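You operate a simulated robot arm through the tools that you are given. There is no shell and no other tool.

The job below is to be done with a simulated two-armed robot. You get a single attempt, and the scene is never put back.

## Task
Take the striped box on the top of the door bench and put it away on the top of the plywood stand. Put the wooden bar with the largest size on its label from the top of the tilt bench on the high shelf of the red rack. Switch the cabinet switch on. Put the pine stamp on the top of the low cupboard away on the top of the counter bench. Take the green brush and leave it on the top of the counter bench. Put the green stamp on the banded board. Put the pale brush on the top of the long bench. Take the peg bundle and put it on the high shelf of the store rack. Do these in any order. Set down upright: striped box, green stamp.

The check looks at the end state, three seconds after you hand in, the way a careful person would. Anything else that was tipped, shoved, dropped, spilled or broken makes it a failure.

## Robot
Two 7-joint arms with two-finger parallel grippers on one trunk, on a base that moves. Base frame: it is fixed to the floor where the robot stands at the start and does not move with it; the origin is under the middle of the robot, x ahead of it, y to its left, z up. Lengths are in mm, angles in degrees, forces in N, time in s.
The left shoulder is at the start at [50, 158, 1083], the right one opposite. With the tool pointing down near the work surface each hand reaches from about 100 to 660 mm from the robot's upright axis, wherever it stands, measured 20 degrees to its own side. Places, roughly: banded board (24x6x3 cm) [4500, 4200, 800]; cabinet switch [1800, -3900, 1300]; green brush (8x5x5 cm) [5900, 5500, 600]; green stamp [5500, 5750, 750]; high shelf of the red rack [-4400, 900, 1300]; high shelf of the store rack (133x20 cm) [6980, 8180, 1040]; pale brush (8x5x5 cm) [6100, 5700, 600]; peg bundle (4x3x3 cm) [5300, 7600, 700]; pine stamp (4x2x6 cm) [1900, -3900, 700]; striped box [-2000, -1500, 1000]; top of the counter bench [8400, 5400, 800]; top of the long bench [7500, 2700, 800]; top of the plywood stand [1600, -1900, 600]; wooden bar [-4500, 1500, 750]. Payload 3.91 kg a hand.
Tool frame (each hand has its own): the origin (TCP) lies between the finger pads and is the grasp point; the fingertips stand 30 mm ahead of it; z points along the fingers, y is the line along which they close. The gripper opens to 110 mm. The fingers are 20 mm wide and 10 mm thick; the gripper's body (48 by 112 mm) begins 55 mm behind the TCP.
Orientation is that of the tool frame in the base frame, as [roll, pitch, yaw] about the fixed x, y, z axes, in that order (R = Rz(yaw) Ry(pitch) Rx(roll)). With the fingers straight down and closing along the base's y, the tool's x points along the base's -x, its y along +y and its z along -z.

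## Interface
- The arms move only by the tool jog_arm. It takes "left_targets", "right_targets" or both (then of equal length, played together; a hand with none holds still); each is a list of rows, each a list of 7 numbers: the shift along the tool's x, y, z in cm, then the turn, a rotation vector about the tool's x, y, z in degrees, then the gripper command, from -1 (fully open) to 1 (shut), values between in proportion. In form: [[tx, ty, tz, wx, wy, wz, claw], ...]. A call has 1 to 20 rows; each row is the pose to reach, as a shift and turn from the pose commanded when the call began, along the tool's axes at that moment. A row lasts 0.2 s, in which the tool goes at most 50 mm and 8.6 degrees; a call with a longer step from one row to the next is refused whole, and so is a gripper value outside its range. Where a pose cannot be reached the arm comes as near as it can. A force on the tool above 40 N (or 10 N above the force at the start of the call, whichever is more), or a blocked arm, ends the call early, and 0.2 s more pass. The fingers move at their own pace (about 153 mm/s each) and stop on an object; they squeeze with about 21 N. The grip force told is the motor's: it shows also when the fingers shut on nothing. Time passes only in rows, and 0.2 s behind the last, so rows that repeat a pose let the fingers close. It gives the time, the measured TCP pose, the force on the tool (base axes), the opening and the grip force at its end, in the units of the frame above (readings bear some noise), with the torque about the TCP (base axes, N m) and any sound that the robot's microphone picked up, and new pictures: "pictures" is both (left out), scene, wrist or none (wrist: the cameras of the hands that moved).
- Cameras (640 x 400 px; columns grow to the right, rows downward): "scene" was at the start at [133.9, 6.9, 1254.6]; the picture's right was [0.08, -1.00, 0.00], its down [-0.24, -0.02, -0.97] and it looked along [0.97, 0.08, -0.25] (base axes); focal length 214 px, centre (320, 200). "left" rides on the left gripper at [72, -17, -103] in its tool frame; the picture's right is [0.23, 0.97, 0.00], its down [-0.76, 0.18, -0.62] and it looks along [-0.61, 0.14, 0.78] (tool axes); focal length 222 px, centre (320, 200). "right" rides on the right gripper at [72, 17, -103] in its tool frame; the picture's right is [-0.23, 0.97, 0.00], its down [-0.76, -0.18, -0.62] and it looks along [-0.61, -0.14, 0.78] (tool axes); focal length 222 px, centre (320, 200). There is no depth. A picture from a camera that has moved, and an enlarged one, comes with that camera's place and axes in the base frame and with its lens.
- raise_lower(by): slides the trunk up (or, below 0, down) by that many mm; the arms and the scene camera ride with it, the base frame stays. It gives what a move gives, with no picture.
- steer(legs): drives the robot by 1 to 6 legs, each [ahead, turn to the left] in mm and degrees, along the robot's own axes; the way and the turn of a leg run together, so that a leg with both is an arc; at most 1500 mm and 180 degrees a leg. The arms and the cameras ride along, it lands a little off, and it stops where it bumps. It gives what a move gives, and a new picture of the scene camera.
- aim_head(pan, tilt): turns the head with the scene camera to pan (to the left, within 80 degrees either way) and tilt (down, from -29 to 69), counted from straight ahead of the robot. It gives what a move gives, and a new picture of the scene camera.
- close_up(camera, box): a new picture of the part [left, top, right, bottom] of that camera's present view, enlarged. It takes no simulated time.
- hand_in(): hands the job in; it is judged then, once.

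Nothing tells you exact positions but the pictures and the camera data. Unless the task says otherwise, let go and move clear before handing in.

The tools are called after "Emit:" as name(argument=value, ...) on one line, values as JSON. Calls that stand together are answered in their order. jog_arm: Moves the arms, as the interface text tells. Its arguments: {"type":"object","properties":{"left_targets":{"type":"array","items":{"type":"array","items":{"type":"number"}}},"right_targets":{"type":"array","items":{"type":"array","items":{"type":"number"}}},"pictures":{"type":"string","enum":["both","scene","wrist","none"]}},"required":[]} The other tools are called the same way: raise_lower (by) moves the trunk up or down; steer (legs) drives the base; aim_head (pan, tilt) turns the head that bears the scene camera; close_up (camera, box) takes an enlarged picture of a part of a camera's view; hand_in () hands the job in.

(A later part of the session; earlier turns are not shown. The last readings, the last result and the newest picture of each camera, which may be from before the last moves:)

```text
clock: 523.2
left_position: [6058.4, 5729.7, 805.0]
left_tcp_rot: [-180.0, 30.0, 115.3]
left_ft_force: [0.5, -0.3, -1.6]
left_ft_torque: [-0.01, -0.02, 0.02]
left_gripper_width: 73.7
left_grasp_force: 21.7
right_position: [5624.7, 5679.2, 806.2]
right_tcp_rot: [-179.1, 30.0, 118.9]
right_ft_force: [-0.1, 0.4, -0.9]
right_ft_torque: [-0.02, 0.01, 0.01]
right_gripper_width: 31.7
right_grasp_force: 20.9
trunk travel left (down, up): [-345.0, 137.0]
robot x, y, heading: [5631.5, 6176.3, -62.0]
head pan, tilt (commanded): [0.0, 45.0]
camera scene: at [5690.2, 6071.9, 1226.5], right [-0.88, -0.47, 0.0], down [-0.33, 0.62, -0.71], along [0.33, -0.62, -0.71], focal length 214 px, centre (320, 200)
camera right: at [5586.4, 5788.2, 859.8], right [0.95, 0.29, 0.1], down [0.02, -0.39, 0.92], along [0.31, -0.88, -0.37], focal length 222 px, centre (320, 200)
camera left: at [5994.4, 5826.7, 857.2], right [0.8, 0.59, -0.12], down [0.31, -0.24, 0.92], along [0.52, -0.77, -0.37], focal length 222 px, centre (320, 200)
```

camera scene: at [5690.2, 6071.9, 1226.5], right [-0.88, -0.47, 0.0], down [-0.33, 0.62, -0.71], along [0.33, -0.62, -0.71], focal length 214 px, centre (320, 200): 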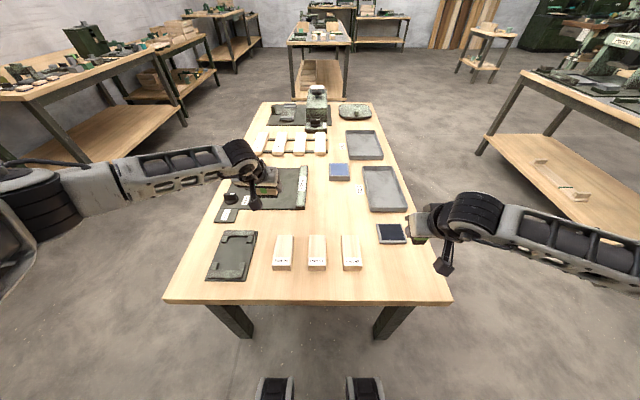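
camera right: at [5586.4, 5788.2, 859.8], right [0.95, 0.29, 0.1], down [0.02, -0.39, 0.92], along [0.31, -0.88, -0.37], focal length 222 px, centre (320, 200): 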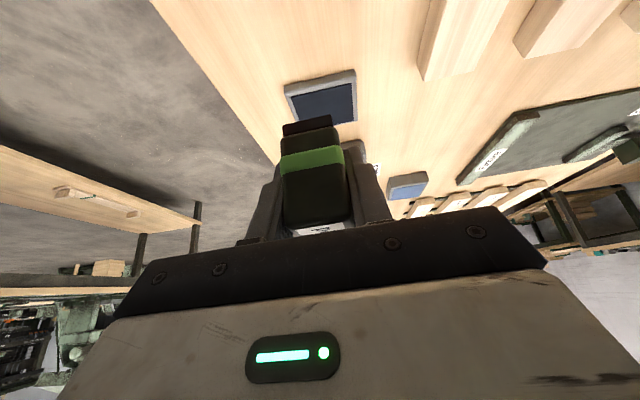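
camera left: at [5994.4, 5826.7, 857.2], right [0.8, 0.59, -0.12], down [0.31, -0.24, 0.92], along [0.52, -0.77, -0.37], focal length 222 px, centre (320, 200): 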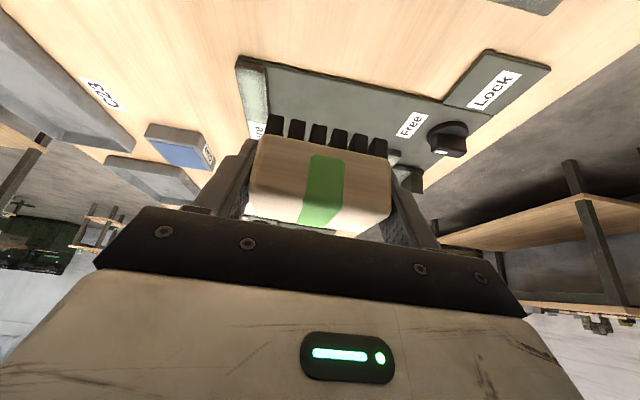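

Both held. Retracting both arms and backing away to look at the banded board's bench.

Emit:
jog_arm(left_targets=[[1.7, 1, -3.9, 0, 0, 0, 1], [3.4, 2, -7.9, 0, 0, 0, 1], [5.1, 3, -11.8, 0, 0, 0, 1], [6.7, 4, -15.8, 0, 0, 0, 1], [8.4, 5, -19.7, 0, 0, 0, 1], [10.1, 6, -23.6, 0, 0, 0, 1], [11.8, 7, -27.6, 0, 0, 0, 1], [11.8, 7, -27.6, 0, 0, 0, 1]], right_targets=[[0, 0, -2.9, 0, 0, 0, 1], [-0.1, 0, -5.9, 0, 0, 0, 1], [-0.1, 0, -8.8, 0, 0, 0, 1], [-0.2, 0, -11.8, 0, 0, 0, 1], [-0.2, 0, -14.7, 0, 0, 0, 1], [-0.3, 0, -17.6, 0, 0, 0, 1], [-0.3, 0, -20.6, 0, 0, 0, 1], [-0.3, 0, -20.6, 0, 0, 0, 1]], pictures="none")

Emit:
steer(legs=[[-300, 0], [0, -60]])

Emit:
aim_head(pan=0, tilt=20)

```text
clock: 525.0
left_position: [6019.5, 5981.1, 982.0]
left_tcp_rot: [-179.8, 30.0, 115.1]
left_ft_force: [0.4, 0.5, -1.5]
left_ft_torque: [-0.02, -0.01, 0.02]
left_gripper_width: 74.1
left_grasp_force: 20.8
right_position: [5585.3, 5748.4, 991.4]
right_tcp_rot: [-179.2, 29.9, 119.0]
right_ft_force: [-0.1, 0.3, -1.2]
right_ft_torque: [0.01, -0.03, 0.0]
right_gripper_width: 32.0
right_grasp_force: 21.0
right hand out of reach, approached as far as the arm can: row 6, 7, 8
trunk travel left (down, up): [-345.0, 137.0]
robot x, y, heading: [5631.1, 6177.3, -61.4]
head pan, tilt (commanded): [0.0, 45.0]
```

```text
clock: 529.7
left_position: [5512.5, 6008.1, 981.9]
left_tcp_rot: [-179.8, 30.0, 55.4]
left_ft_force: [-0.2, 0.0, -1.2]
left_ft_torque: [0.01, 0.01, -0.02]
left_gripper_width: 73.7
left_grasp_force: 20.8
right_position: [5094.5, 6265.2, 991.4]
right_tcp_rot: [-179.3, 30.0, 59.0]
right_ft_force: [0.6, 0.3, -0.5]
right_ft_torque: [0.01, 0.01, 0.0]
right_gripper_width: 31.5
right_grasp_force: 21.3
trunk travel left (down, up): [-345.0, 137.0]
robot x, y, heading: [5492.6, 6440.0, -121.5]
head pan, tilt (commanded): [0.0, 45.0]
camera scene: at [5427.8, 6338.2, 1226.5], right [-0.85, 0.53, 0.0], down [0.37, 0.6, -0.71], along [-0.37, -0.6, -0.71], focal length 214 px, centre (320, 200)
```

scene: 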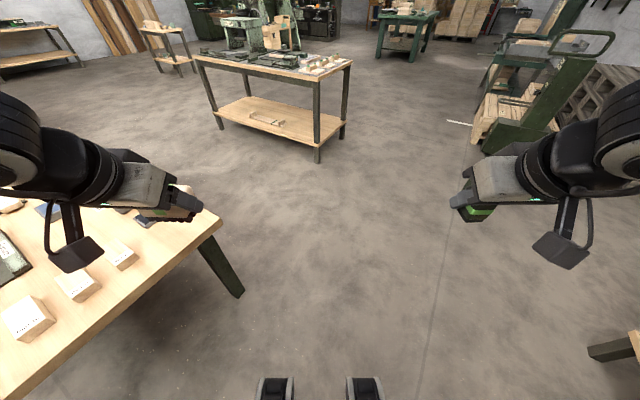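

```text
clock: 530.6
left_position: [5512.3, 6006.8, 983.7]
left_tcp_rot: [-179.8, 30.0, 55.2]
left_ft_force: [-0.3, 0.4, -1.2]
left_ft_torque: [0.02, -0.05, -0.01]
left_gripper_width: 73.7
left_grasp_force: 20.7
right_position: [5096.2, 6265.7, 990.0]
right_tcp_rot: [-179.3, 30.0, 59.1]
right_ft_force: [-0.8, -0.7, -0.9]
right_ft_torque: [0.0, -0.01, 0.0]
right_gripper_width: 31.6
right_grasp_force: 21.4
trunk travel left (down, up): [-345.0, 137.0]
robot x, y, heading: [5491.7, 6440.6, -121.8]
head pan, tilt (commanded): [0.0, 20.0]
camera scene: at [5421.7, 6328.1, 1265.1], right [-0.85, 0.52, 0.0], down [0.18, 0.29, -0.94], along [-0.49, -0.8, -0.34], focal length 214 px, centre (320, 200)
```

scene: 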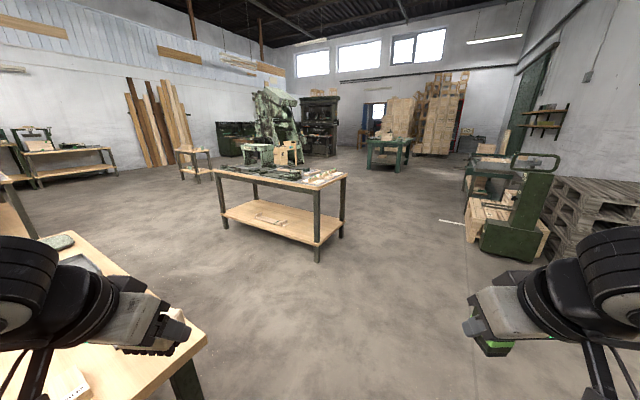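

Emit:
close_up(camera="scene", box=[205, 145, 355, 265])

Emit:
close_up(camera="scene", box=[225, 150, 355, 200])

```text
3.33 times, centred on (280, 205) of scene
camera zoom: at [5421.7, 6328.1, 1265.1], right [-0.85, 0.52, 0.0], down [0.18, 0.29, -0.94], along [-0.49, -0.8, -0.34], focal length 715 px, centre (453, 183)
```

zoom: 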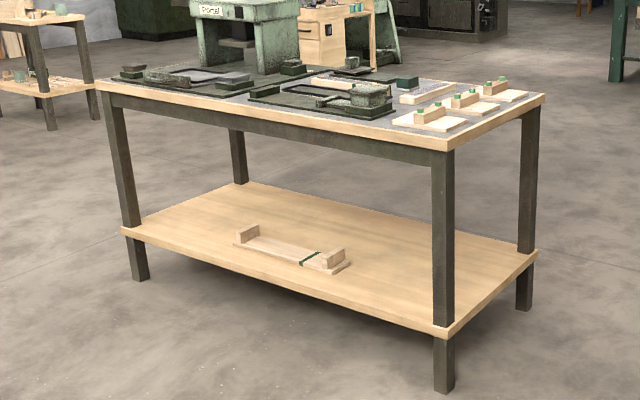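

```text
4.92 times, centred on (290, 175) of scene
camera zoom: at [5421.7, 6328.1, 1265.1], right [-0.85, 0.52, 0.0], down [0.18, 0.29, -0.94], along [-0.49, -0.8, -0.34], focal length 1056 px, centre (468, 323)
```

zoom: 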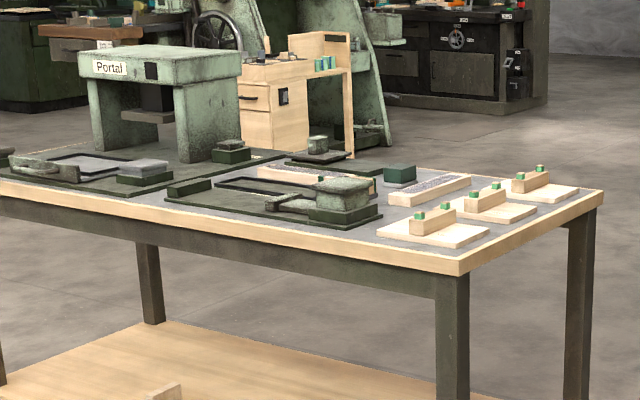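

Emit:
steer(legs=[[0, -30], [970, 0], [0, 90]])

Emit:
steer(legs=[[1400, 0], [0, -90]])

Emit:
aim_head(pan=0, tilt=28)

Emit:
close_up(camera="scene", box=[140, 110, 500, 310])

```text
clock: 541.1
left_position: [5024.6, 5792.3, 983.7]
left_tcp_rot: [-179.8, 30.0, 116.8]
left_ft_force: [0.8, -0.5, -1.2]
left_ft_torque: [0.02, 0.03, -0.02]
left_gripper_width: 73.8
left_grasp_force: 20.8
right_position: [4597.2, 5550.8, 990.3]
right_tcp_rot: [-179.1, 30.0, 120.4]
right_ft_force: [-0.9, -0.6, -1.5]
right_ft_torque: [-0.02, 0.0, 0.01]
right_gripper_width: 31.9
right_grasp_force: 20.5
trunk travel left (down, up): [-345.0, 137.0]
robot x, y, heading: [4629.8, 5980.0, -60.4]
head pan, tilt (commanded): [0.0, 20.0]
camera scene: at [4698.6, 5866.0, 1265.2], right [-0.87, -0.5, 0.0], down [-0.17, 0.3, -0.94], along [0.47, -0.82, -0.34], focal length 214 px, centre (320, 200)
```

scene: 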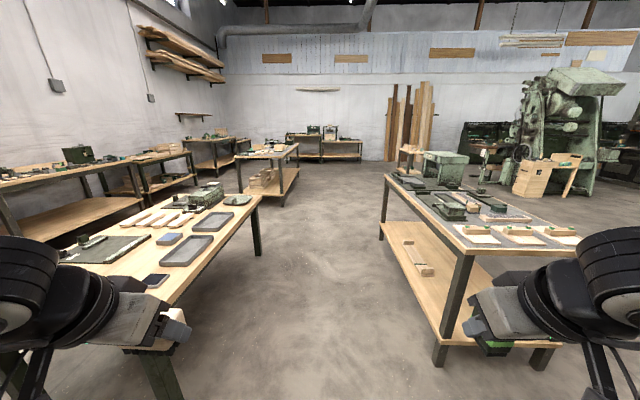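

```text
clock: 551.7
left_position: [5112.5, 4388.3, 983.8]
left_tcp_rot: [-179.9, 30.0, 26.6]
left_ft_force: [-1.3, -0.1, -2.2]
left_ft_torque: [-0.02, 0.01, -0.01]
left_gripper_width: 73.7
left_grasp_force: 20.9
right_position: [4872.0, 4817.6, 991.3]
right_tcp_rot: [-179.3, 30.0, 30.1]
right_ft_force: [-0.1, 1.3, -0.7]
right_ft_torque: [0.0, 0.0, 0.0]
right_gripper_width: 31.5
right_grasp_force: 21.4
trunk travel left (down, up): [-345.0, 137.0]
robot x, y, heading: [5306.2, 4778.8, -150.4]
head pan, tilt (commanded): [0.0, 20.0]
camera scene: at [5187.9, 4713.7, 1265.2], right [-0.49, 0.87, 0.0], down [0.3, 0.17, -0.94], along [-0.82, -0.46, -0.34], focal length 214 px, centre (320, 200)
```

scene: 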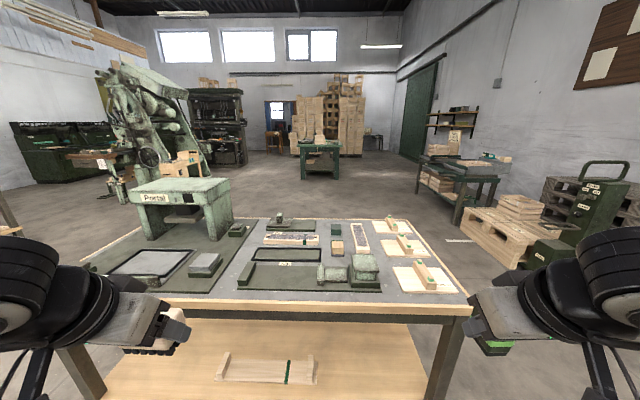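

```text
clock: 552.4
left_position: [5112.5, 4389.3, 982.2]
left_tcp_rot: [-180.0, 30.0, 26.5]
left_ft_force: [1.0, -0.3, -1.0]
left_ft_torque: [0.0, -0.02, -0.03]
left_gripper_width: 73.6
left_grasp_force: 20.6
right_position: [4871.8, 4816.1, 990.2]
right_tcp_rot: [-179.3, 30.0, 30.1]
right_ft_force: [-1.0, -0.8, -0.7]
right_ft_torque: [0.02, 0.02, -0.04]
right_gripper_width: 32.1
right_grasp_force: 20.9
trunk travel left (down, up): [-345.0, 137.0]
robot x, y, heading: [5306.1, 4778.6, -150.7]
head pan, tilt (commanded): [0.0, 28.0]
camera scene: at [5189.6, 4714.6, 1252.3], right [-0.49, 0.87, 0.0], down [0.41, 0.23, -0.88], along [-0.77, -0.43, -0.47], focal length 214 px, centre (320, 200)
```

scene: 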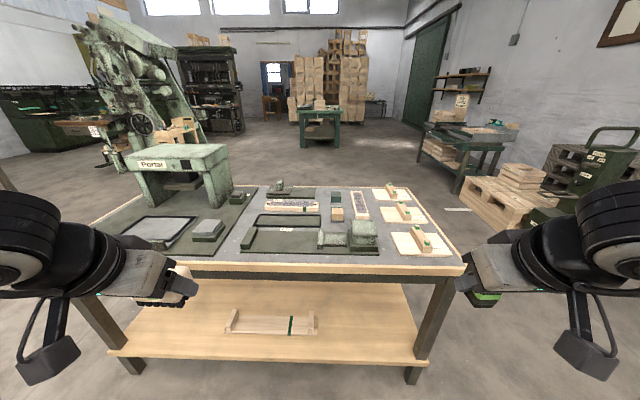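

```text
1.78 times, centred on (320, 210) of scene
camera zoom: at [5189.6, 4714.6, 1252.3], right [-0.49, 0.87, 0.0], down [0.41, 0.23, -0.88], along [-0.77, -0.43, -0.47], focal length 381 px, centre (320, 182)
```

zoom: 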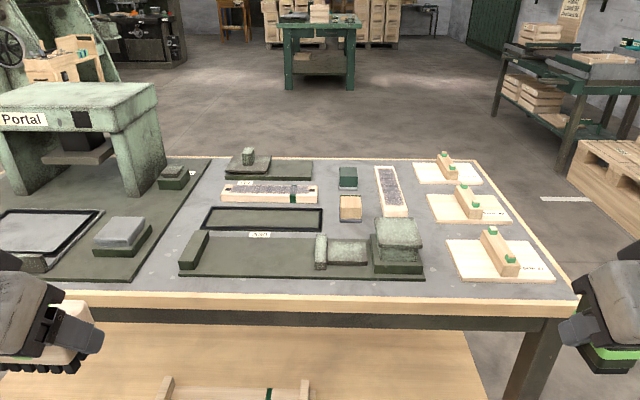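

Emit:
close_up(camera="scene", box=[250, 175, 390, 265])

Emit:
close_up(camera="scene", box=[255, 180, 325, 225])

Emit:
close_up(camera="scene", box=[320, 180, 390, 225])

```text
4.44 times, centred on (320, 220) of scene
camera zoom: at [5189.6, 4714.6, 1252.3], right [-0.49, 0.87, 0.0], down [0.41, 0.23, -0.88], along [-0.77, -0.43, -0.47], focal length 953 px, centre (320, 111)
```

zoom: 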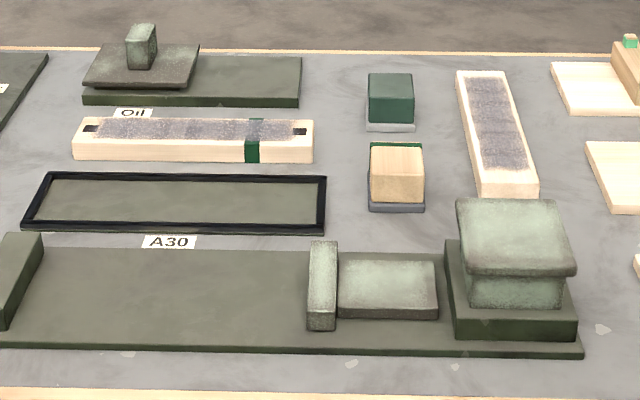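

```text
8.89 times, centred on (290, 202) of scene
camera zoom: at [5189.6, 4714.6, 1252.3], right [-0.49, 0.87, 0.0], down [0.41, 0.23, -0.88], along [-0.77, -0.43, -0.47], focal length 1906 px, centre (587, 178)
```

zoom: 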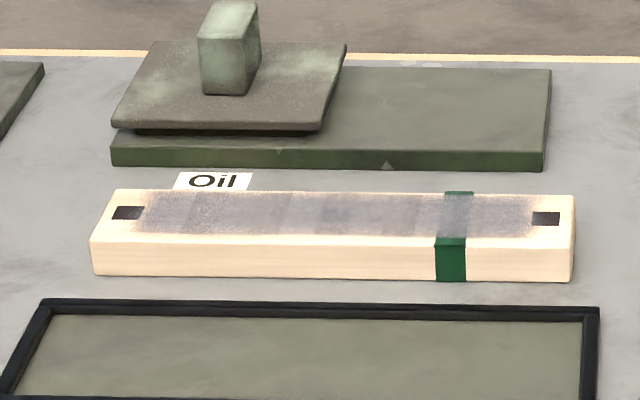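

```text
8.89 times, centred on (355, 202) of scene
camera zoom: at [5189.6, 4714.6, 1252.3], right [-0.49, 0.87, 0.0], down [0.41, 0.23, -0.88], along [-0.77, -0.43, -0.47], focal length 1906 px, centre (9, 178)
```

zoom: 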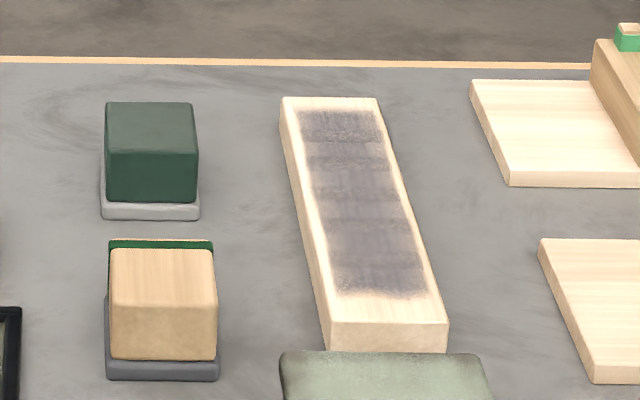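

The banded board is the one with the green band near the far side of the bench (centre ≈(4536,4207)). The stamp is in my right hand, so I'll shift along the bench so the board is slightly to my right.

Emit:
steer(legs=[[0, 90], [320, 0], [0, -88.5]])

Emit:
steer(legs=[[280, 0]])

Emit:
aim_head(pan=-5, tilt=35)

Emit:
close_up(camera="scene", box=[220, 130, 460, 290])

```text
clock: 562.1
left_position: [5283.8, 4106.7, 983.2]
left_tcp_rot: [-179.9, 30.1, 28.7]
left_ft_force: [0.1, 1.4, -1.2]
left_ft_torque: [0.0, -0.02, -0.01]
left_gripper_width: 73.9
left_grasp_force: 20.8
right_position: [5027.9, 4525.6, 990.9]
right_tcp_rot: [-179.4, 30.1, 32.3]
right_ft_force: [0.0, 0.0, -1.1]
right_ft_torque: [-0.03, 0.03, 0.01]
right_gripper_width: 31.8
right_grasp_force: 21.3
trunk travel left (down, up): [-345.0, 137.0]
robot x, y, heading: [5456.5, 4504.7, -148.6]
head pan, tilt (commanded): [0.0, 28.0]
camera scene: at [5348.8, 4435.3, 1252.3], right [-0.52, 0.85, 0.0], down [0.4, 0.25, -0.88], along [-0.75, -0.46, -0.47], focal length 214 px, centre (320, 200)
```

scene: 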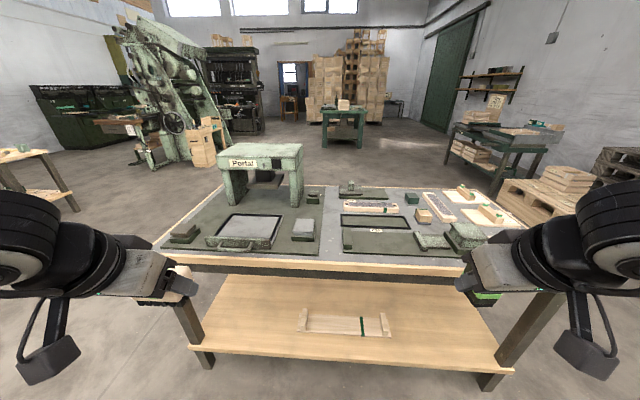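

```text
clock: 564.1
left_position: [5045.5, 3958.9, 981.7]
left_tcp_rot: [-179.9, 30.0, 28.7]
left_ft_force: [-0.7, 0.2, -1.7]
left_ft_torque: [0.0, 0.03, 0.0]
left_gripper_width: 73.8
left_grasp_force: 20.7
right_position: [4788.1, 4377.4, 991.1]
right_tcp_rot: [-179.3, 30.0, 32.3]
right_ft_force: [-0.4, -0.6, -1.2]
right_ft_torque: [0.03, 0.03, 0.01]
right_gripper_width: 32.0
right_grasp_force: 20.7
trunk travel left (down, up): [-345.0, 137.0]
robot x, y, heading: [5220.2, 4359.9, -148.5]
head pan, tilt (commanded): [0.0, 28.0]
camera scene: at [5110.2, 4288.3, 1252.2], right [-0.52, 0.85, 0.0], down [0.4, 0.25, -0.88], along [-0.75, -0.46, -0.47], focal length 214 px, centre (320, 200)
```

scene: 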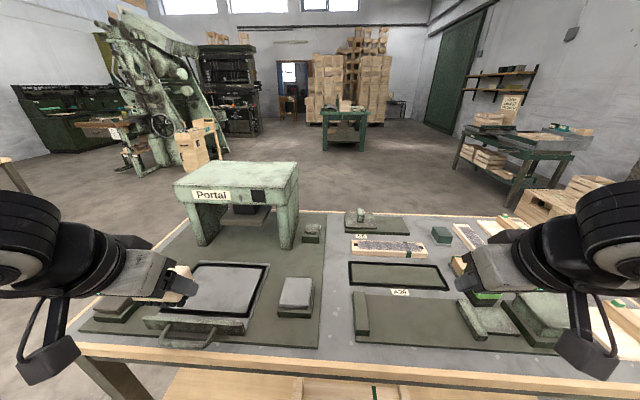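

```text
clock: 564.8
left_position: [5045.0, 3959.0, 982.4]
left_tcp_rot: [-179.9, 30.0, 28.7]
left_ft_force: [0.5, 0.0, -1.7]
left_ft_torque: [-0.01, -0.02, 0.0]
left_gripper_width: 74.0
left_grasp_force: 20.8
right_position: [4789.9, 4378.4, 991.1]
right_tcp_rot: [-179.2, 30.1, 32.3]
right_ft_force: [0.4, 0.8, -2.1]
right_ft_torque: [0.02, 0.01, -0.01]
right_gripper_width: 31.7
right_grasp_force: 20.6
trunk travel left (down, up): [-345.0, 137.0]
robot x, y, heading: [5224.1, 4356.7, -148.4]
head pan, tilt (commanded): [-5.0, 35.0]
camera scene: at [5109.4, 4296.8, 1241.4], right [-0.45, 0.89, 0.0], down [0.51, 0.26, -0.82], along [-0.73, -0.37, -0.57], focal length 214 px, centre (320, 200)
```

scene: 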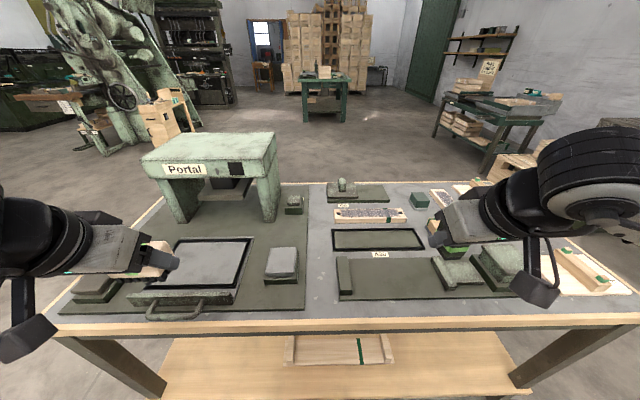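

```text
2.50 times, centred on (340, 210) of scene
camera zoom: at [5109.4, 4296.8, 1241.4], right [-0.45, 0.89, 0.0], down [0.51, 0.26, -0.82], along [-0.73, -0.37, -0.57], focal length 536 px, centre (270, 175)
```

zoom: 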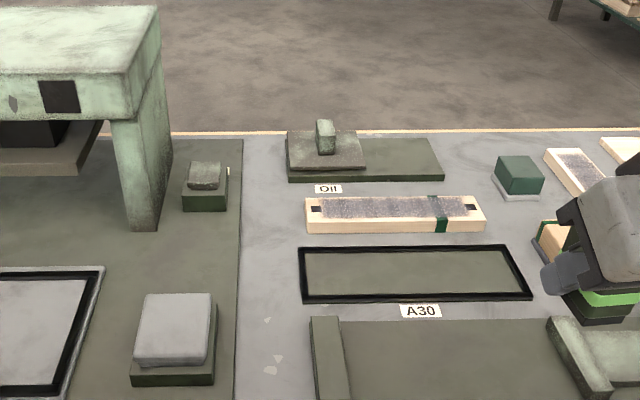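

Triangulation gives the banded board's top at z≈769, centre ≈(4495,4180). I'll move 30 mm closer and lower the trunk 100 mm to have reach with the right hand.

Emit:
steer(legs=[[30, 0]])

Emit:
raise_lower(by=-90)

```text
clock: 565.6
left_position: [5020.4, 3944.6, 982.7]
left_tcp_rot: [-179.8, 30.0, 28.7]
left_ft_force: [0.0, -0.5, -1.6]
left_ft_torque: [0.0, 0.0, 0.02]
left_gripper_width: 73.5
left_grasp_force: 21.2
right_position: [4763.0, 4362.2, 990.5]
right_tcp_rot: [-179.3, 29.9, 32.3]
right_ft_force: [-0.8, 0.4, -0.7]
right_ft_torque: [0.01, -0.01, 0.02]
right_gripper_width: 31.8
right_grasp_force: 20.8
trunk travel left (down, up): [-345.0, 137.0]
robot x, y, heading: [5195.1, 4338.2, -148.4]
head pan, tilt (commanded): [-5.0, 35.0]
camera scene: at [5083.3, 4280.8, 1241.2], right [-0.45, 0.89, 0.0], down [0.51, 0.26, -0.82], along [-0.73, -0.37, -0.57], focal length 214 px, centre (320, 200)
```

scene: 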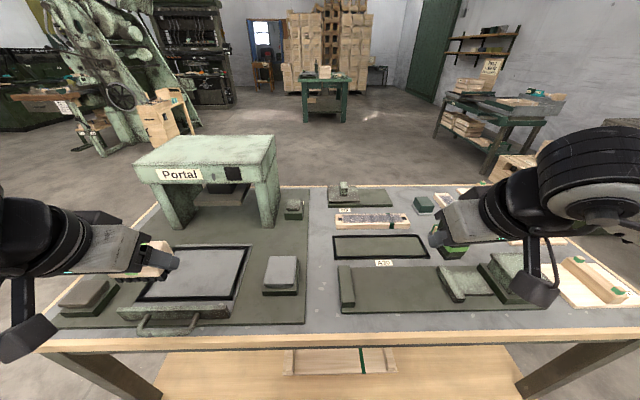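

```text
clock: 566.9
left_position: [5020.9, 3942.7, 892.2]
left_tcp_rot: [-179.8, 29.9, 28.7]
left_ft_force: [0.5, -0.2, -0.4]
left_ft_torque: [0.0, -0.04, -0.01]
left_gripper_width: 73.6
left_grasp_force: 21.2
right_position: [4762.9, 4362.2, 901.7]
right_tcp_rot: [-179.2, 30.0, 32.3]
right_ft_force: [-0.9, -0.2, -0.5]
right_ft_torque: [0.02, -0.02, -0.03]
right_gripper_width: 31.8
right_grasp_force: 21.2
trunk travel left (down, up): [-255.0, 227.0]
robot x, y, heading: [5195.6, 4343.1, -148.4]
head pan, tilt (commanded): [-5.0, 35.0]
```

Extending the right hand with the stamp over the board, aligning its yaw with the board.

Emit:
jog_arm(right_targets=[[-3.4, 0.1, 2, 0.38, 0, 0.66, 1], [-6.9, 0.3, 4, 0.76, 0, 1.32, 1], [-10.4, 0.4, 6, 1.14, 0, 1.98, 1], [-13.8, 0.6, 8, 1.53, 0, 2.64, 1], [-17.3, 0.7, 10, 1.9, 0, 3.3, 1], [-20.7, 0.8, 12, 2.3, 0, 3.96, 1], [-24.2, 1, 13.9, 2.67, 0, 4.62, 1], [-27.6, 1.1, 15.9, 3.05, 0, 5.28, 1], [-27.6, 1.1, 15.9, 3.05, 0, 5.28, 1]])

Emit:
close_up(camera="scene", box=[260, 120, 460, 260])

Emit:
close_up(camera="right", box=[180, 0, 480, 200])

```text
clock: 568.9
left_position: [5020.8, 3944.4, 892.4]
left_tcp_rot: [-179.9, 30.0, 28.6]
left_ft_force: [-0.1, -0.5, -1.2]
left_ft_torque: [0.01, 0.02, -0.03]
left_gripper_width: 73.8
left_grasp_force: 21.0
right_position: [4497.4, 4184.4, 901.0]
right_tcp_rot: [-179.2, 30.2, 26.3]
right_ft_force: [0.3, 0.3, 0.1]
right_ft_torque: [-0.02, 0.04, 0.02]
right_gripper_width: 31.8
right_grasp_force: 21.1
trunk travel left (down, up): [-255.0, 227.0]
robot x, y, heading: [5194.8, 4343.3, -148.5]
head pan, tilt (commanded): [-5.0, 35.0]
camera scene: at [5083.7, 4281.0, 1151.3], right [-0.45, 0.89, 0.0], down [0.51, 0.26, -0.82], along [-0.73, -0.37, -0.57], focal length 214 px, centre (320, 200)
camera right: at [4609.8, 4219.3, 954.8], right [0.25, -0.96, 0.1], down [-0.39, 0.0, 0.92], along [-0.89, -0.27, -0.37], focal length 222 px, centre (320, 200)
```

scene: 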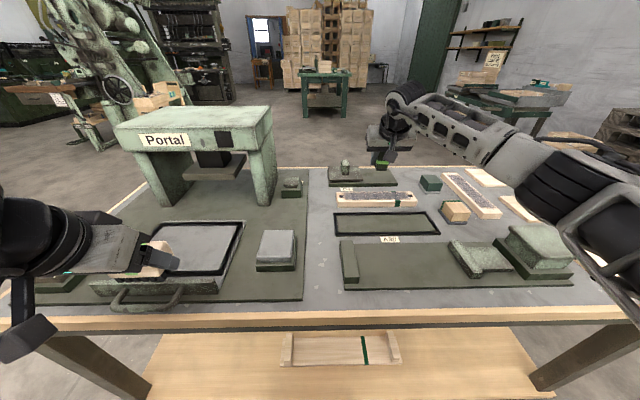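
right: 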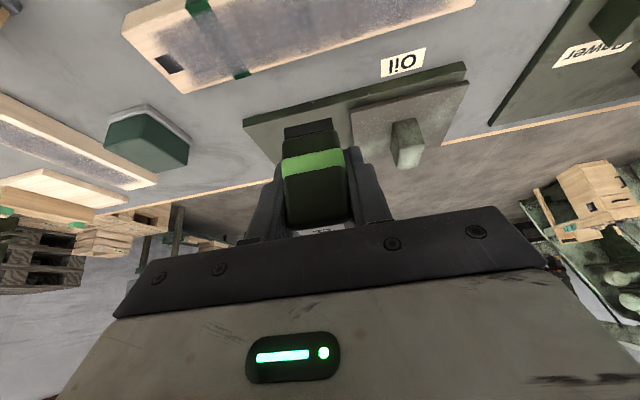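

```text
2.86 times, centred on (360, 190) of scene
camera zoom: at [5083.7, 4281.0, 1151.3], right [-0.45, 0.89, 0.0], down [0.51, 0.26, -0.82], along [-0.73, -0.37, -0.57], focal length 613 px, centre (206, 229)
```

zoom: 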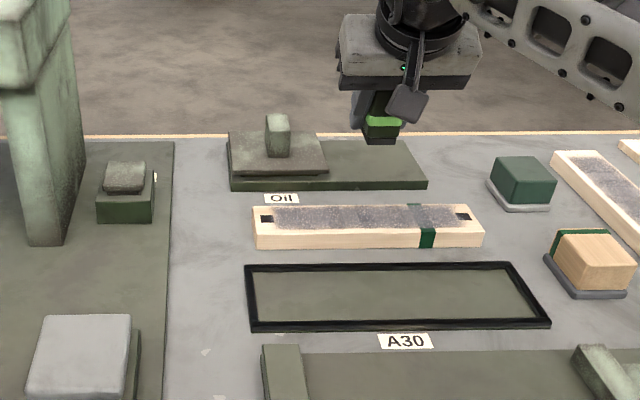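

```text
2.00 times, centred on (330, 100) of right
camera zoom: at [4609.8, 4219.3, 954.8], right [0.25, -0.96, 0.1], down [-0.39, 0.0, 0.92], along [-0.89, -0.27, -0.37], focal length 444 px, centre (300, 400)
```

zoom: 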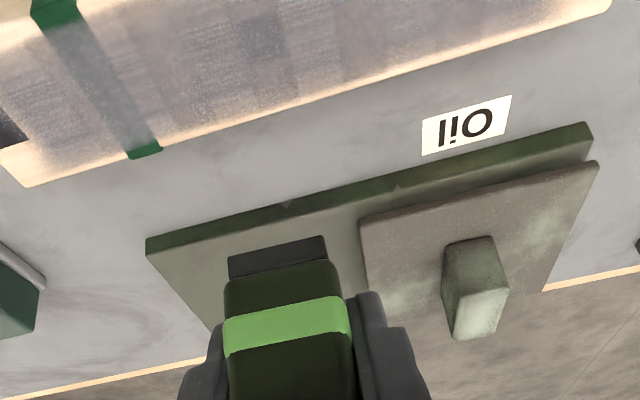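

The far edge of the board seen from the wrist suggests the hand is ~10–18 mm too far. Lowering most of the way with a 10 mm back-shift and re-checking.

Emit:
jog_arm(right_targets=[[1.4, 0, 1.7, 0, 0, 0, 1], [2.8, 0, 3.5, 0, 0, 0, 1], [4.18, 0, 5.2, 0, 0, 0, 1], [4.18, 0, 5.2, 0, 0, 0, 1]])

Emit:
close_up(camera="scene", box=[310, 130, 450, 230])

Emit:
close_up(camera="right", box=[180, 0, 480, 200])

```text
clock: 569.9
left_position: [5020.9, 3943.2, 892.4]
left_tcp_rot: [-180.0, 30.1, 28.8]
left_ft_force: [-0.4, -0.4, -1.5]
left_ft_torque: [-0.02, -0.04, 0.0]
left_gripper_width: 73.9
left_grasp_force: 21.1
right_position: [4506.8, 4191.2, 835.6]
right_tcp_rot: [-179.3, 30.0, 26.2]
right_ft_force: [-0.3, 0.0, -0.6]
right_ft_torque: [-0.02, -0.04, 0.03]
right_gripper_width: 31.7
right_grasp_force: 20.9
trunk travel left (down, up): [-255.0, 227.0]
robot x, y, heading: [5197.4, 4339.9, -148.4]
head pan, tilt (commanded): [-5.0, 35.0]
camera scene: at [5083.7, 4281.0, 1151.3], right [-0.45, 0.89, 0.0], down [0.51, 0.26, -0.82], along [-0.73, -0.37, -0.57], focal length 214 px, centre (320, 200)
camera right: at [4618.8, 4225.5, 889.1], right [0.25, -0.96, 0.1], down [-0.39, 0.0, 0.92], along [-0.89, -0.27, -0.37], focal length 222 px, centre (320, 200)
```

scene: 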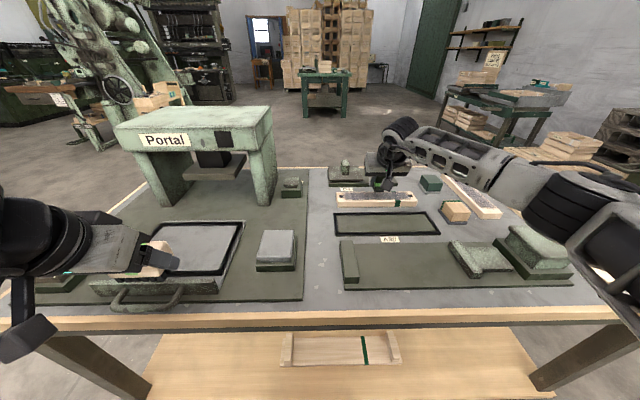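
right: 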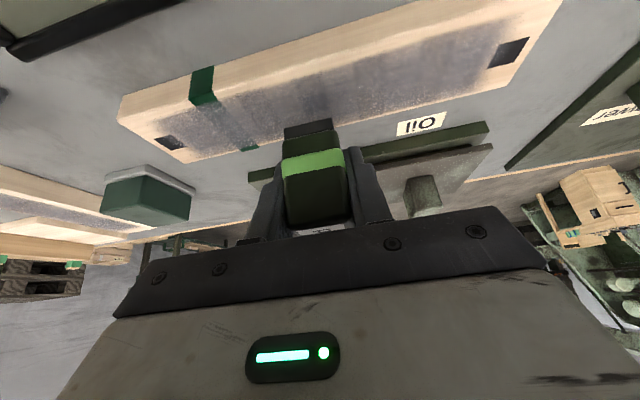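

```text
4.00 times, centred on (380, 180) of scene
camera zoom: at [5083.7, 4281.0, 1151.3], right [-0.45, 0.89, 0.0], down [0.51, 0.26, -0.82], along [-0.73, -0.37, -0.57], focal length 858 px, centre (80, 280)
```

zoom: 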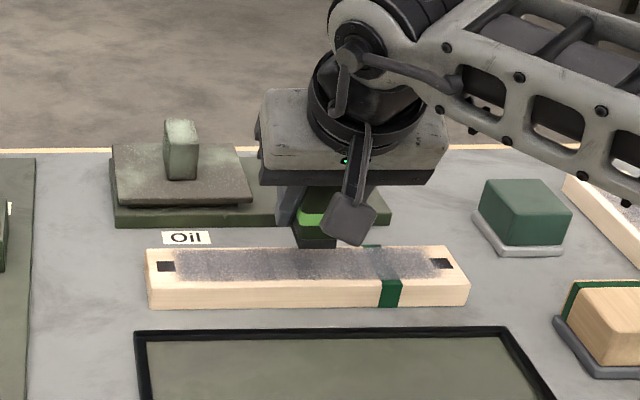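

```text
2.00 times, centred on (330, 100) of right
camera zoom: at [4618.8, 4225.5, 889.1], right [0.25, -0.96, 0.1], down [-0.39, 0.0, 0.92], along [-0.89, -0.27, -0.37], focal length 444 px, centre (300, 400)
```

zoom: 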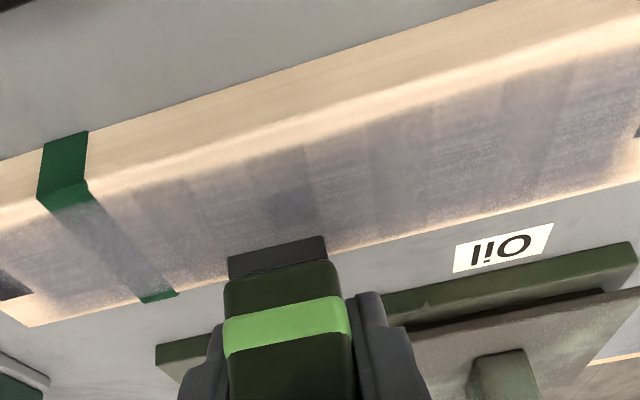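

Now the board's edges measure -23…+34 mm around the tool with the stamp's base centred on it — well aligned. Lowering gently.

Emit:
jog_arm(right_targets=[[0.5, 0, 0.87, 0, 0, 0, 1], [1, 0, 1.73, 0, 0, 0, 1], [1.15, 0, 2, 0, 0, 0, 1], [1.15, 0, 2, 0, 0, 0, 1]], pictures="none")

```text
clock: 570.9
left_position: [5021.8, 3943.9, 893.4]
left_tcp_rot: [-179.8, 30.2, 28.7]
left_ft_force: [0.1, 0.1, -1.2]
left_ft_torque: [0.03, -0.04, 0.03]
left_gripper_width: 73.9
left_grasp_force: 21.4
right_position: [4508.1, 4190.6, 815.5]
right_tcp_rot: [-179.3, 30.3, 26.1]
right_ft_force: [0.1, 1.3, 10.3]
right_ft_torque: [-0.04, -0.18, -0.01]
right_gripper_width: 32.0
right_grasp_force: 21.1
trunk travel left (down, up): [-255.0, 227.0]
robot x, y, heading: [5196.1, 4340.0, -148.2]
head pan, tilt (commanded): [-5.0, 35.0]
```

Emit:
close_up(camera="right", box=[180, 0, 480, 200])

Emit:
close_up(camera="scene", box=[310, 130, 450, 230])

```text
2.00 times, centred on (330, 100) of right
camera zoom: at [4618.5, 4226.0, 868.8], right [0.25, -0.96, 0.1], down [-0.38, 0.0, 0.92], along [-0.89, -0.27, -0.37], focal length 444 px, centre (300, 400)
```

zoom: 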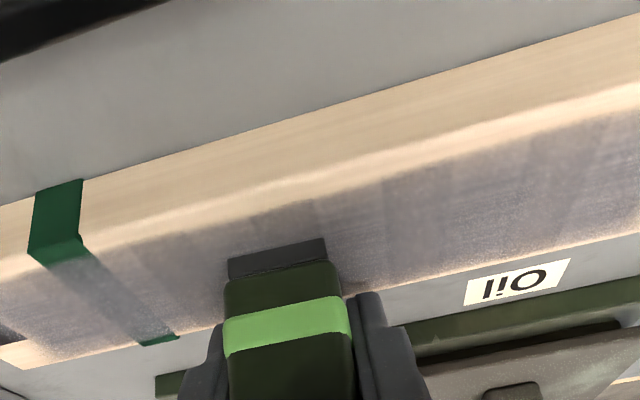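

```text
4.00 times, centred on (380, 180) of scene
camera zoom: at [5084.8, 4281.4, 1151.7], right [-0.45, 0.89, 0.0], down [0.51, 0.26, -0.82], along [-0.73, -0.37, -0.57], focal length 858 px, centre (80, 280)
```

zoom: 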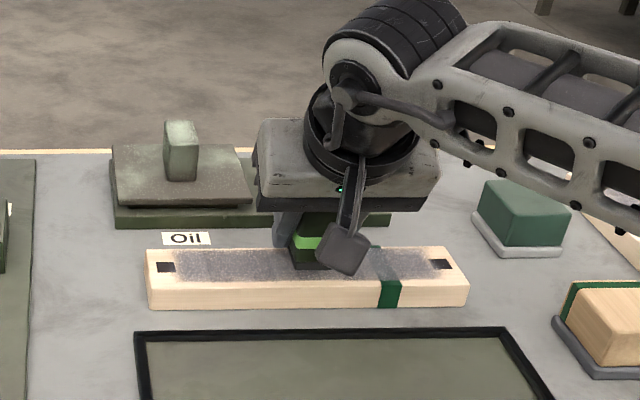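

The stamp sits slightly toward the board's far edge; I'll lift 4 mm, shift 10 mm back and set it down again.

Emit:
jog_arm(right_targets=[[-0.3, 0, -0.52, 0, 0, 0, 1], [0.13, 0, -0.77, 0, 0, 0, 1], [0.57, 0, -1.02, 0, 0, 0, 1], [0.57, 0, -1.02, 0, 0, 0, 1]], pictures="none")

Emit:
close_up(camera="right", box=[180, 0, 480, 200])

```text
clock: 571.9
left_position: [5019.5, 3944.0, 891.9]
left_tcp_rot: [-179.8, 30.0, 28.6]
left_ft_force: [-0.4, 0.8, -0.8]
left_ft_torque: [0.01, 0.02, -0.04]
left_gripper_width: 73.5
left_grasp_force: 20.9
right_position: [4516.8, 4195.2, 817.2]
right_tcp_rot: [-179.2, 29.9, 26.2]
right_ft_force: [-0.5, -0.3, -0.7]
right_ft_torque: [-0.02, 0.0, -0.01]
right_gripper_width: 31.7
right_grasp_force: 20.6
trunk travel left (down, up): [-255.0, 227.0]
robot x, y, heading: [5195.9, 4342.3, -148.4]
head pan, tilt (commanded): [-5.0, 35.0]
```

```text
2.00 times, centred on (330, 100) of right
camera zoom: at [4627.2, 4229.4, 871.5], right [0.25, -0.96, 0.1], down [-0.39, 0.0, 0.92], along [-0.89, -0.27, -0.37], focal length 444 px, centre (300, 400)
```

zoom: 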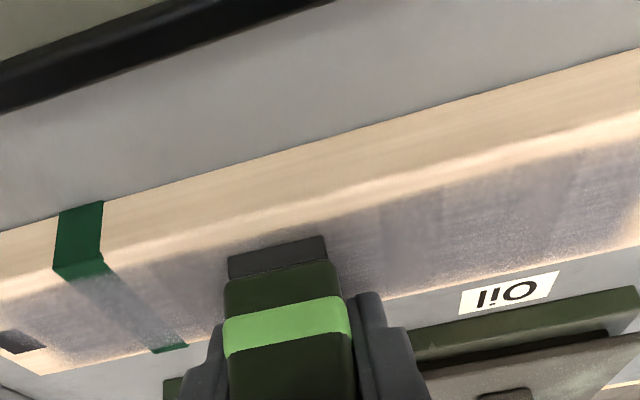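

Now the base has ~8 mm and ~13 mm margin on the board. Setting it down and releasing.

Emit:
jog_arm(right_targets=[[0.1, 0, 0.17, 0, 0, 0, 1], [0.2, 0, 0.35, 0, 0, 0, 1], [0.2, 0, 0.35, 0, 0, 0, 1]], pictures="none")

```text
clock: 572.6
left_position: [5019.9, 3943.7, 893.3]
left_tcp_rot: [-179.9, 30.0, 28.7]
left_ft_force: [0.7, 0.1, -1.2]
left_ft_torque: [0.0, -0.03, -0.01]
left_gripper_width: 73.8
left_grasp_force: 20.9
right_position: [4516.7, 4195.1, 815.9]
right_tcp_rot: [-179.3, 30.2, 26.0]
right_ft_force: [-1.1, -0.1, 5.2]
right_ft_torque: [-0.02, -0.06, 0.01]
right_gripper_width: 31.8
right_grasp_force: 20.7
trunk travel left (down, up): [-255.0, 227.0]
robot x, y, heading: [5197.6, 4341.5, -148.5]
head pan, tilt (commanded): [-5.0, 35.0]
```

Emit:
jog_arm(right_targets=[[0, 0, 0, 0, 0, 0, 0.4], [0, 0, 0, 0, 0, 0, 0.2], [0, 0, 0, 0, 0, 0, 0], [0, 0, 0, 0, 0, 0, 0], [0, 0, -1.5, 0, 0, 0, 0], [0, 0, -4.5, 0, 0, 0, 0], [0, 0, -8.5, 0, 0, 0, 0], [-1.5, 0, -12, 0, 0, 0, 0], [-3, 0, -15.5, 0, 0, 0, 0], [-3, 0, -15.5, 0, 0, 0, 0]])

Emit:
close_up(camera="scene", box=[310, 130, 450, 230])

Emit:
close_up(camera="right", box=[180, 0, 480, 200])

```text
clock: 574.9
left_position: [5021.1, 3944.8, 893.0]
left_tcp_rot: [-179.9, 30.0, 28.7]
left_ft_force: [-0.5, 0.0, -0.3]
left_ft_torque: [0.0, -0.01, -0.04]
left_gripper_width: 73.9
left_grasp_force: 21.0
right_position: [4566.4, 4216.5, 964.2]
right_tcp_rot: [-179.3, 30.1, 26.2]
right_ft_force: [-0.5, 1.2, -0.3]
right_ft_torque: [-0.01, -0.01, -0.01]
right_gripper_width: 54.9
right_grasp_force: 0.0
trunk travel left (down, up): [-255.0, 227.0]
robot x, y, heading: [5195.8, 4344.3, -148.4]
head pan, tilt (commanded): [-5.0, 35.0]
camera scene: at [5083.9, 4281.1, 1151.3], right [-0.45, 0.89, 0.0], down [0.51, 0.26, -0.82], along [-0.73, -0.37, -0.57], focal length 214 px, centre (320, 200)
camera right: at [4675.7, 4250.2, 1017.8], right [0.25, -0.96, 0.1], down [-0.39, 0.0, 0.92], along [-0.89, -0.27, -0.37], focal length 222 px, centre (320, 200)
```

scene: 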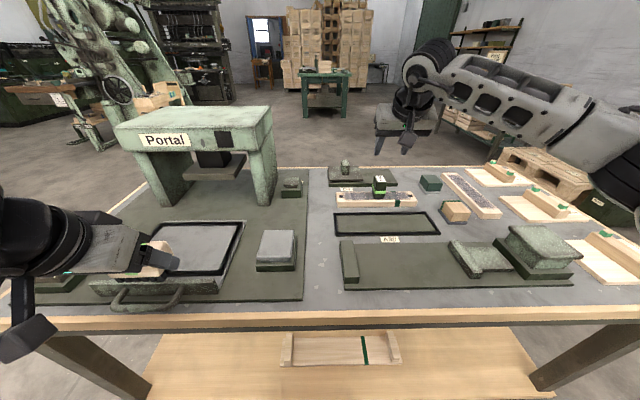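
right: 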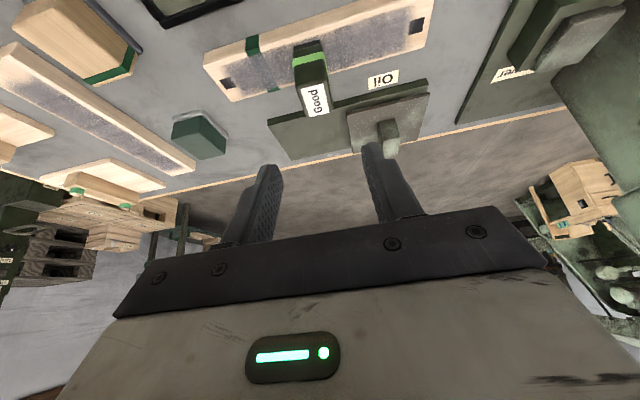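

```text
4.00 times, centred on (380, 180) of scene
camera zoom: at [5083.9, 4281.1, 1151.3], right [-0.45, 0.89, 0.0], down [0.51, 0.26, -0.82], along [-0.73, -0.37, -0.57], focal length 858 px, centre (80, 280)
```

zoom: 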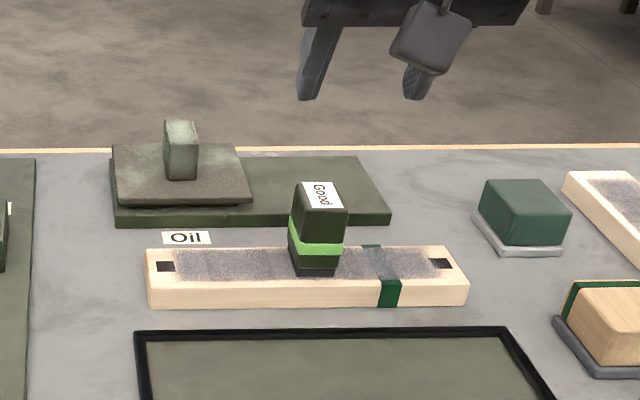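

```text
2.00 times, centred on (330, 100) of right
camera zoom: at [4675.7, 4250.2, 1017.8], right [0.25, -0.96, 0.1], down [-0.39, 0.0, 0.92], along [-0.89, -0.27, -0.37], focal length 444 px, centre (300, 400)
```

zoom: 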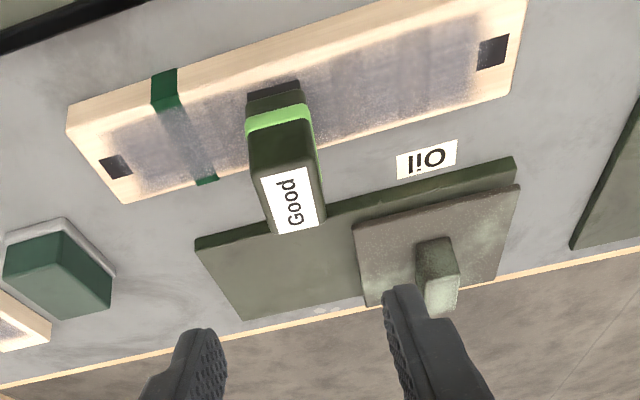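

The green stamp stands upright on the banded board. Now tucking the right arm, then taking the pale brush to the long bench.

Emit:
jog_arm(right_targets=[[3.3, -0.7, -2.4, 0, 3.3, 0, -0.5], [6.7, -1.4, -4.9, 0, 6.7, 0, -1], [10, -2.1, -7.3, 0, 10, 0, -1], [13.4, -2.8, -9.8, 0, 13.3, 0, -1], [16.7, -3.6, -12.2, 0, 16.7, 0, -1], [20.1, -4.3, -14.7, 0, 20, 0, -1], [23.4, -5, -17.1, 0, 23.3, 0, -1], [26.8, -5.7, -19.6, 0, 26.7, 0, -1], [30.1, -6.4, -22, 0, 30, 0, -1], [30.1, -6.4, -22, 0, 30, 0, -1]], pictures="none")

Emit:
raise_lower(by=90)

Emit:
steer(legs=[[-300, 0], [0, 87]])

Emit:
aim_head(pan=0, tilt=15)

```text
clock: 577.0
left_position: [5020.7, 3943.5, 893.1]
left_tcp_rot: [-179.9, 30.0, 28.7]
left_ft_force: [0.6, 0.0, -0.1]
left_ft_torque: [0.0, 0.0, 0.01]
left_gripper_width: 74.1
left_grasp_force: 20.7
right_position: [4871.2, 4433.2, 1006.5]
right_tcp_rot: [-179.3, 0.1, 25.9]
right_ft_force: [-0.2, 0.0, 0.0]
right_ft_torque: [-0.01, 0.02, 0.02]
right_gripper_width: 109.9
right_grasp_force: 0.2
trunk travel left (down, up): [-255.0, 227.0]
robot x, y, heading: [5195.2, 4343.3, -148.3]
head pan, tilt (commanded): [-5.0, 35.0]
```

```text
clock: 578.3
left_position: [5020.3, 3944.3, 982.1]
left_tcp_rot: [-179.9, 30.1, 28.7]
left_ft_force: [-0.1, 1.0, -0.9]
left_ft_torque: [0.0, 0.01, -0.03]
left_gripper_width: 73.7
left_grasp_force: 21.3
right_position: [4870.4, 4433.9, 1095.4]
right_tcp_rot: [-179.4, 0.0, 25.8]
right_ft_force: [-0.4, -0.9, -0.4]
right_ft_torque: [-0.03, 0.03, 0.0]
right_gripper_width: 109.8
right_grasp_force: 0.0
trunk travel left (down, up): [-345.0, 137.0]
robot x, y, heading: [5197.5, 4342.4, -148.3]
head pan, tilt (commanded): [-5.0, 35.0]
```

```text
clock: 584.0
left_position: [5839.5, 4302.6, 983.3]
left_tcp_rot: [-179.8, 30.0, 115.3]
left_ft_force: [0.1, -0.8, -1.3]
left_ft_torque: [0.02, 0.0, 0.02]
left_gripper_width: 73.8
left_grasp_force: 20.8
right_position: [5342.6, 4182.2, 1095.2]
right_tcp_rot: [-179.4, 0.1, 112.4]
right_ft_force: [-0.2, -0.7, 0.0]
right_ft_torque: [0.01, 0.0, 0.0]
right_gripper_width: 109.9
right_grasp_force: 0.1
trunk travel left (down, up): [-345.0, 137.0]
robot x, y, heading: [5452.1, 4505.2, -61.9]
head pan, tilt (commanded): [-5.0, 35.0]
camera scene: at [5506.8, 4384.5, 1241.3], right [-0.92, -0.4, 0.0], down [-0.23, 0.53, -0.82], along [0.32, -0.75, -0.57], focal length 214 px, centre (320, 200)
```

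scene: 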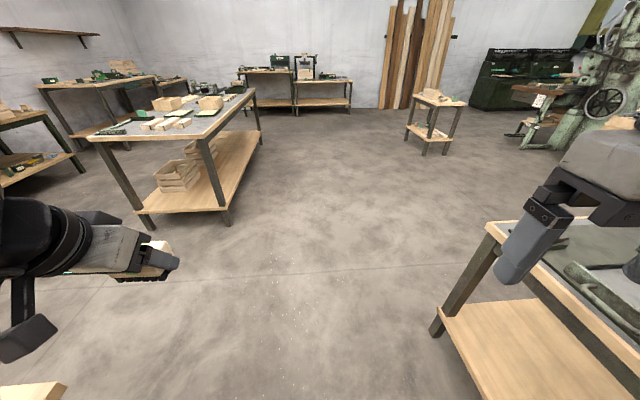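

```text
clock: 584.9
left_position: [5840.7, 4301.3, 982.2]
left_tcp_rot: [-179.9, 30.0, 115.3]
left_ft_force: [-0.1, 0.1, -1.4]
left_ft_torque: [0.04, 0.0, 0.01]
left_gripper_width: 73.9
left_grasp_force: 21.1
right_position: [5340.7, 4181.6, 1094.7]
right_tcp_rot: [-179.5, 0.1, 112.5]
right_ft_force: [-0.5, 1.0, -0.5]
right_ft_torque: [-0.01, -0.02, -0.02]
right_gripper_width: 110.2
right_grasp_force: 0.0
trunk travel left (down, up): [-345.0, 137.0]
robot x, y, heading: [5451.3, 4500.7, -61.9]
head pan, tilt (commanded): [0.0, 15.0]
camera scene: at [5516.2, 4383.1, 1273.3], right [-0.88, -0.47, 0.0], down [-0.12, 0.23, -0.97], along [0.46, -0.85, -0.26], focal length 214 px, centre (320, 200)
```

scene: 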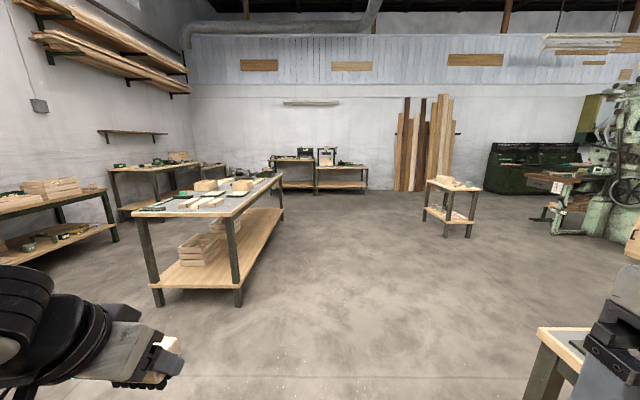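

Emit:
close_up(camera="scene", box=[120, 160, 300, 290])

Emit:
close_up(camera="scene", box=[130, 170, 290, 225])

```text
3.08 times, centred on (210, 225) of scene
camera zoom: at [5516.2, 4383.1, 1273.3], right [-0.88, -0.47, 0.0], down [-0.12, 0.23, -0.97], along [0.46, -0.85, -0.26], focal length 660 px, centre (658, 123)
```

zoom: 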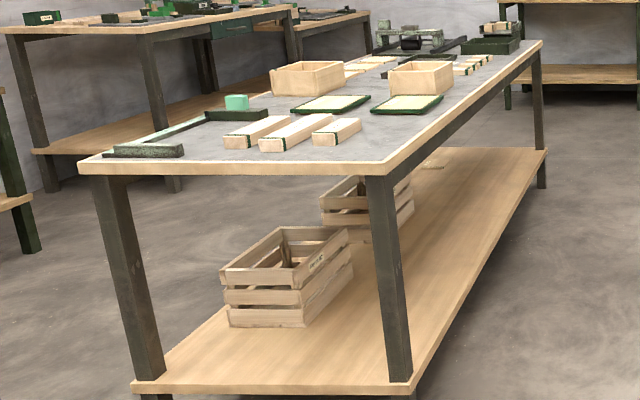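

```text
4.00 times, centred on (210, 198) of scene
camera zoom: at [5516.2, 4383.1, 1273.3], right [-0.88, -0.47, 0.0], down [-0.12, 0.23, -0.97], along [0.46, -0.85, -0.26], focal length 858 px, centre (760, 210)
```

zoom: 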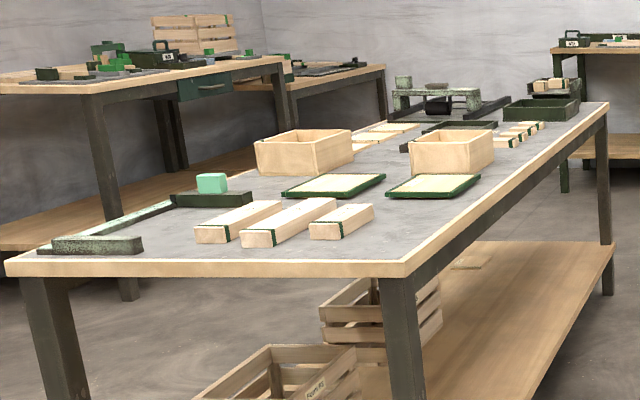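

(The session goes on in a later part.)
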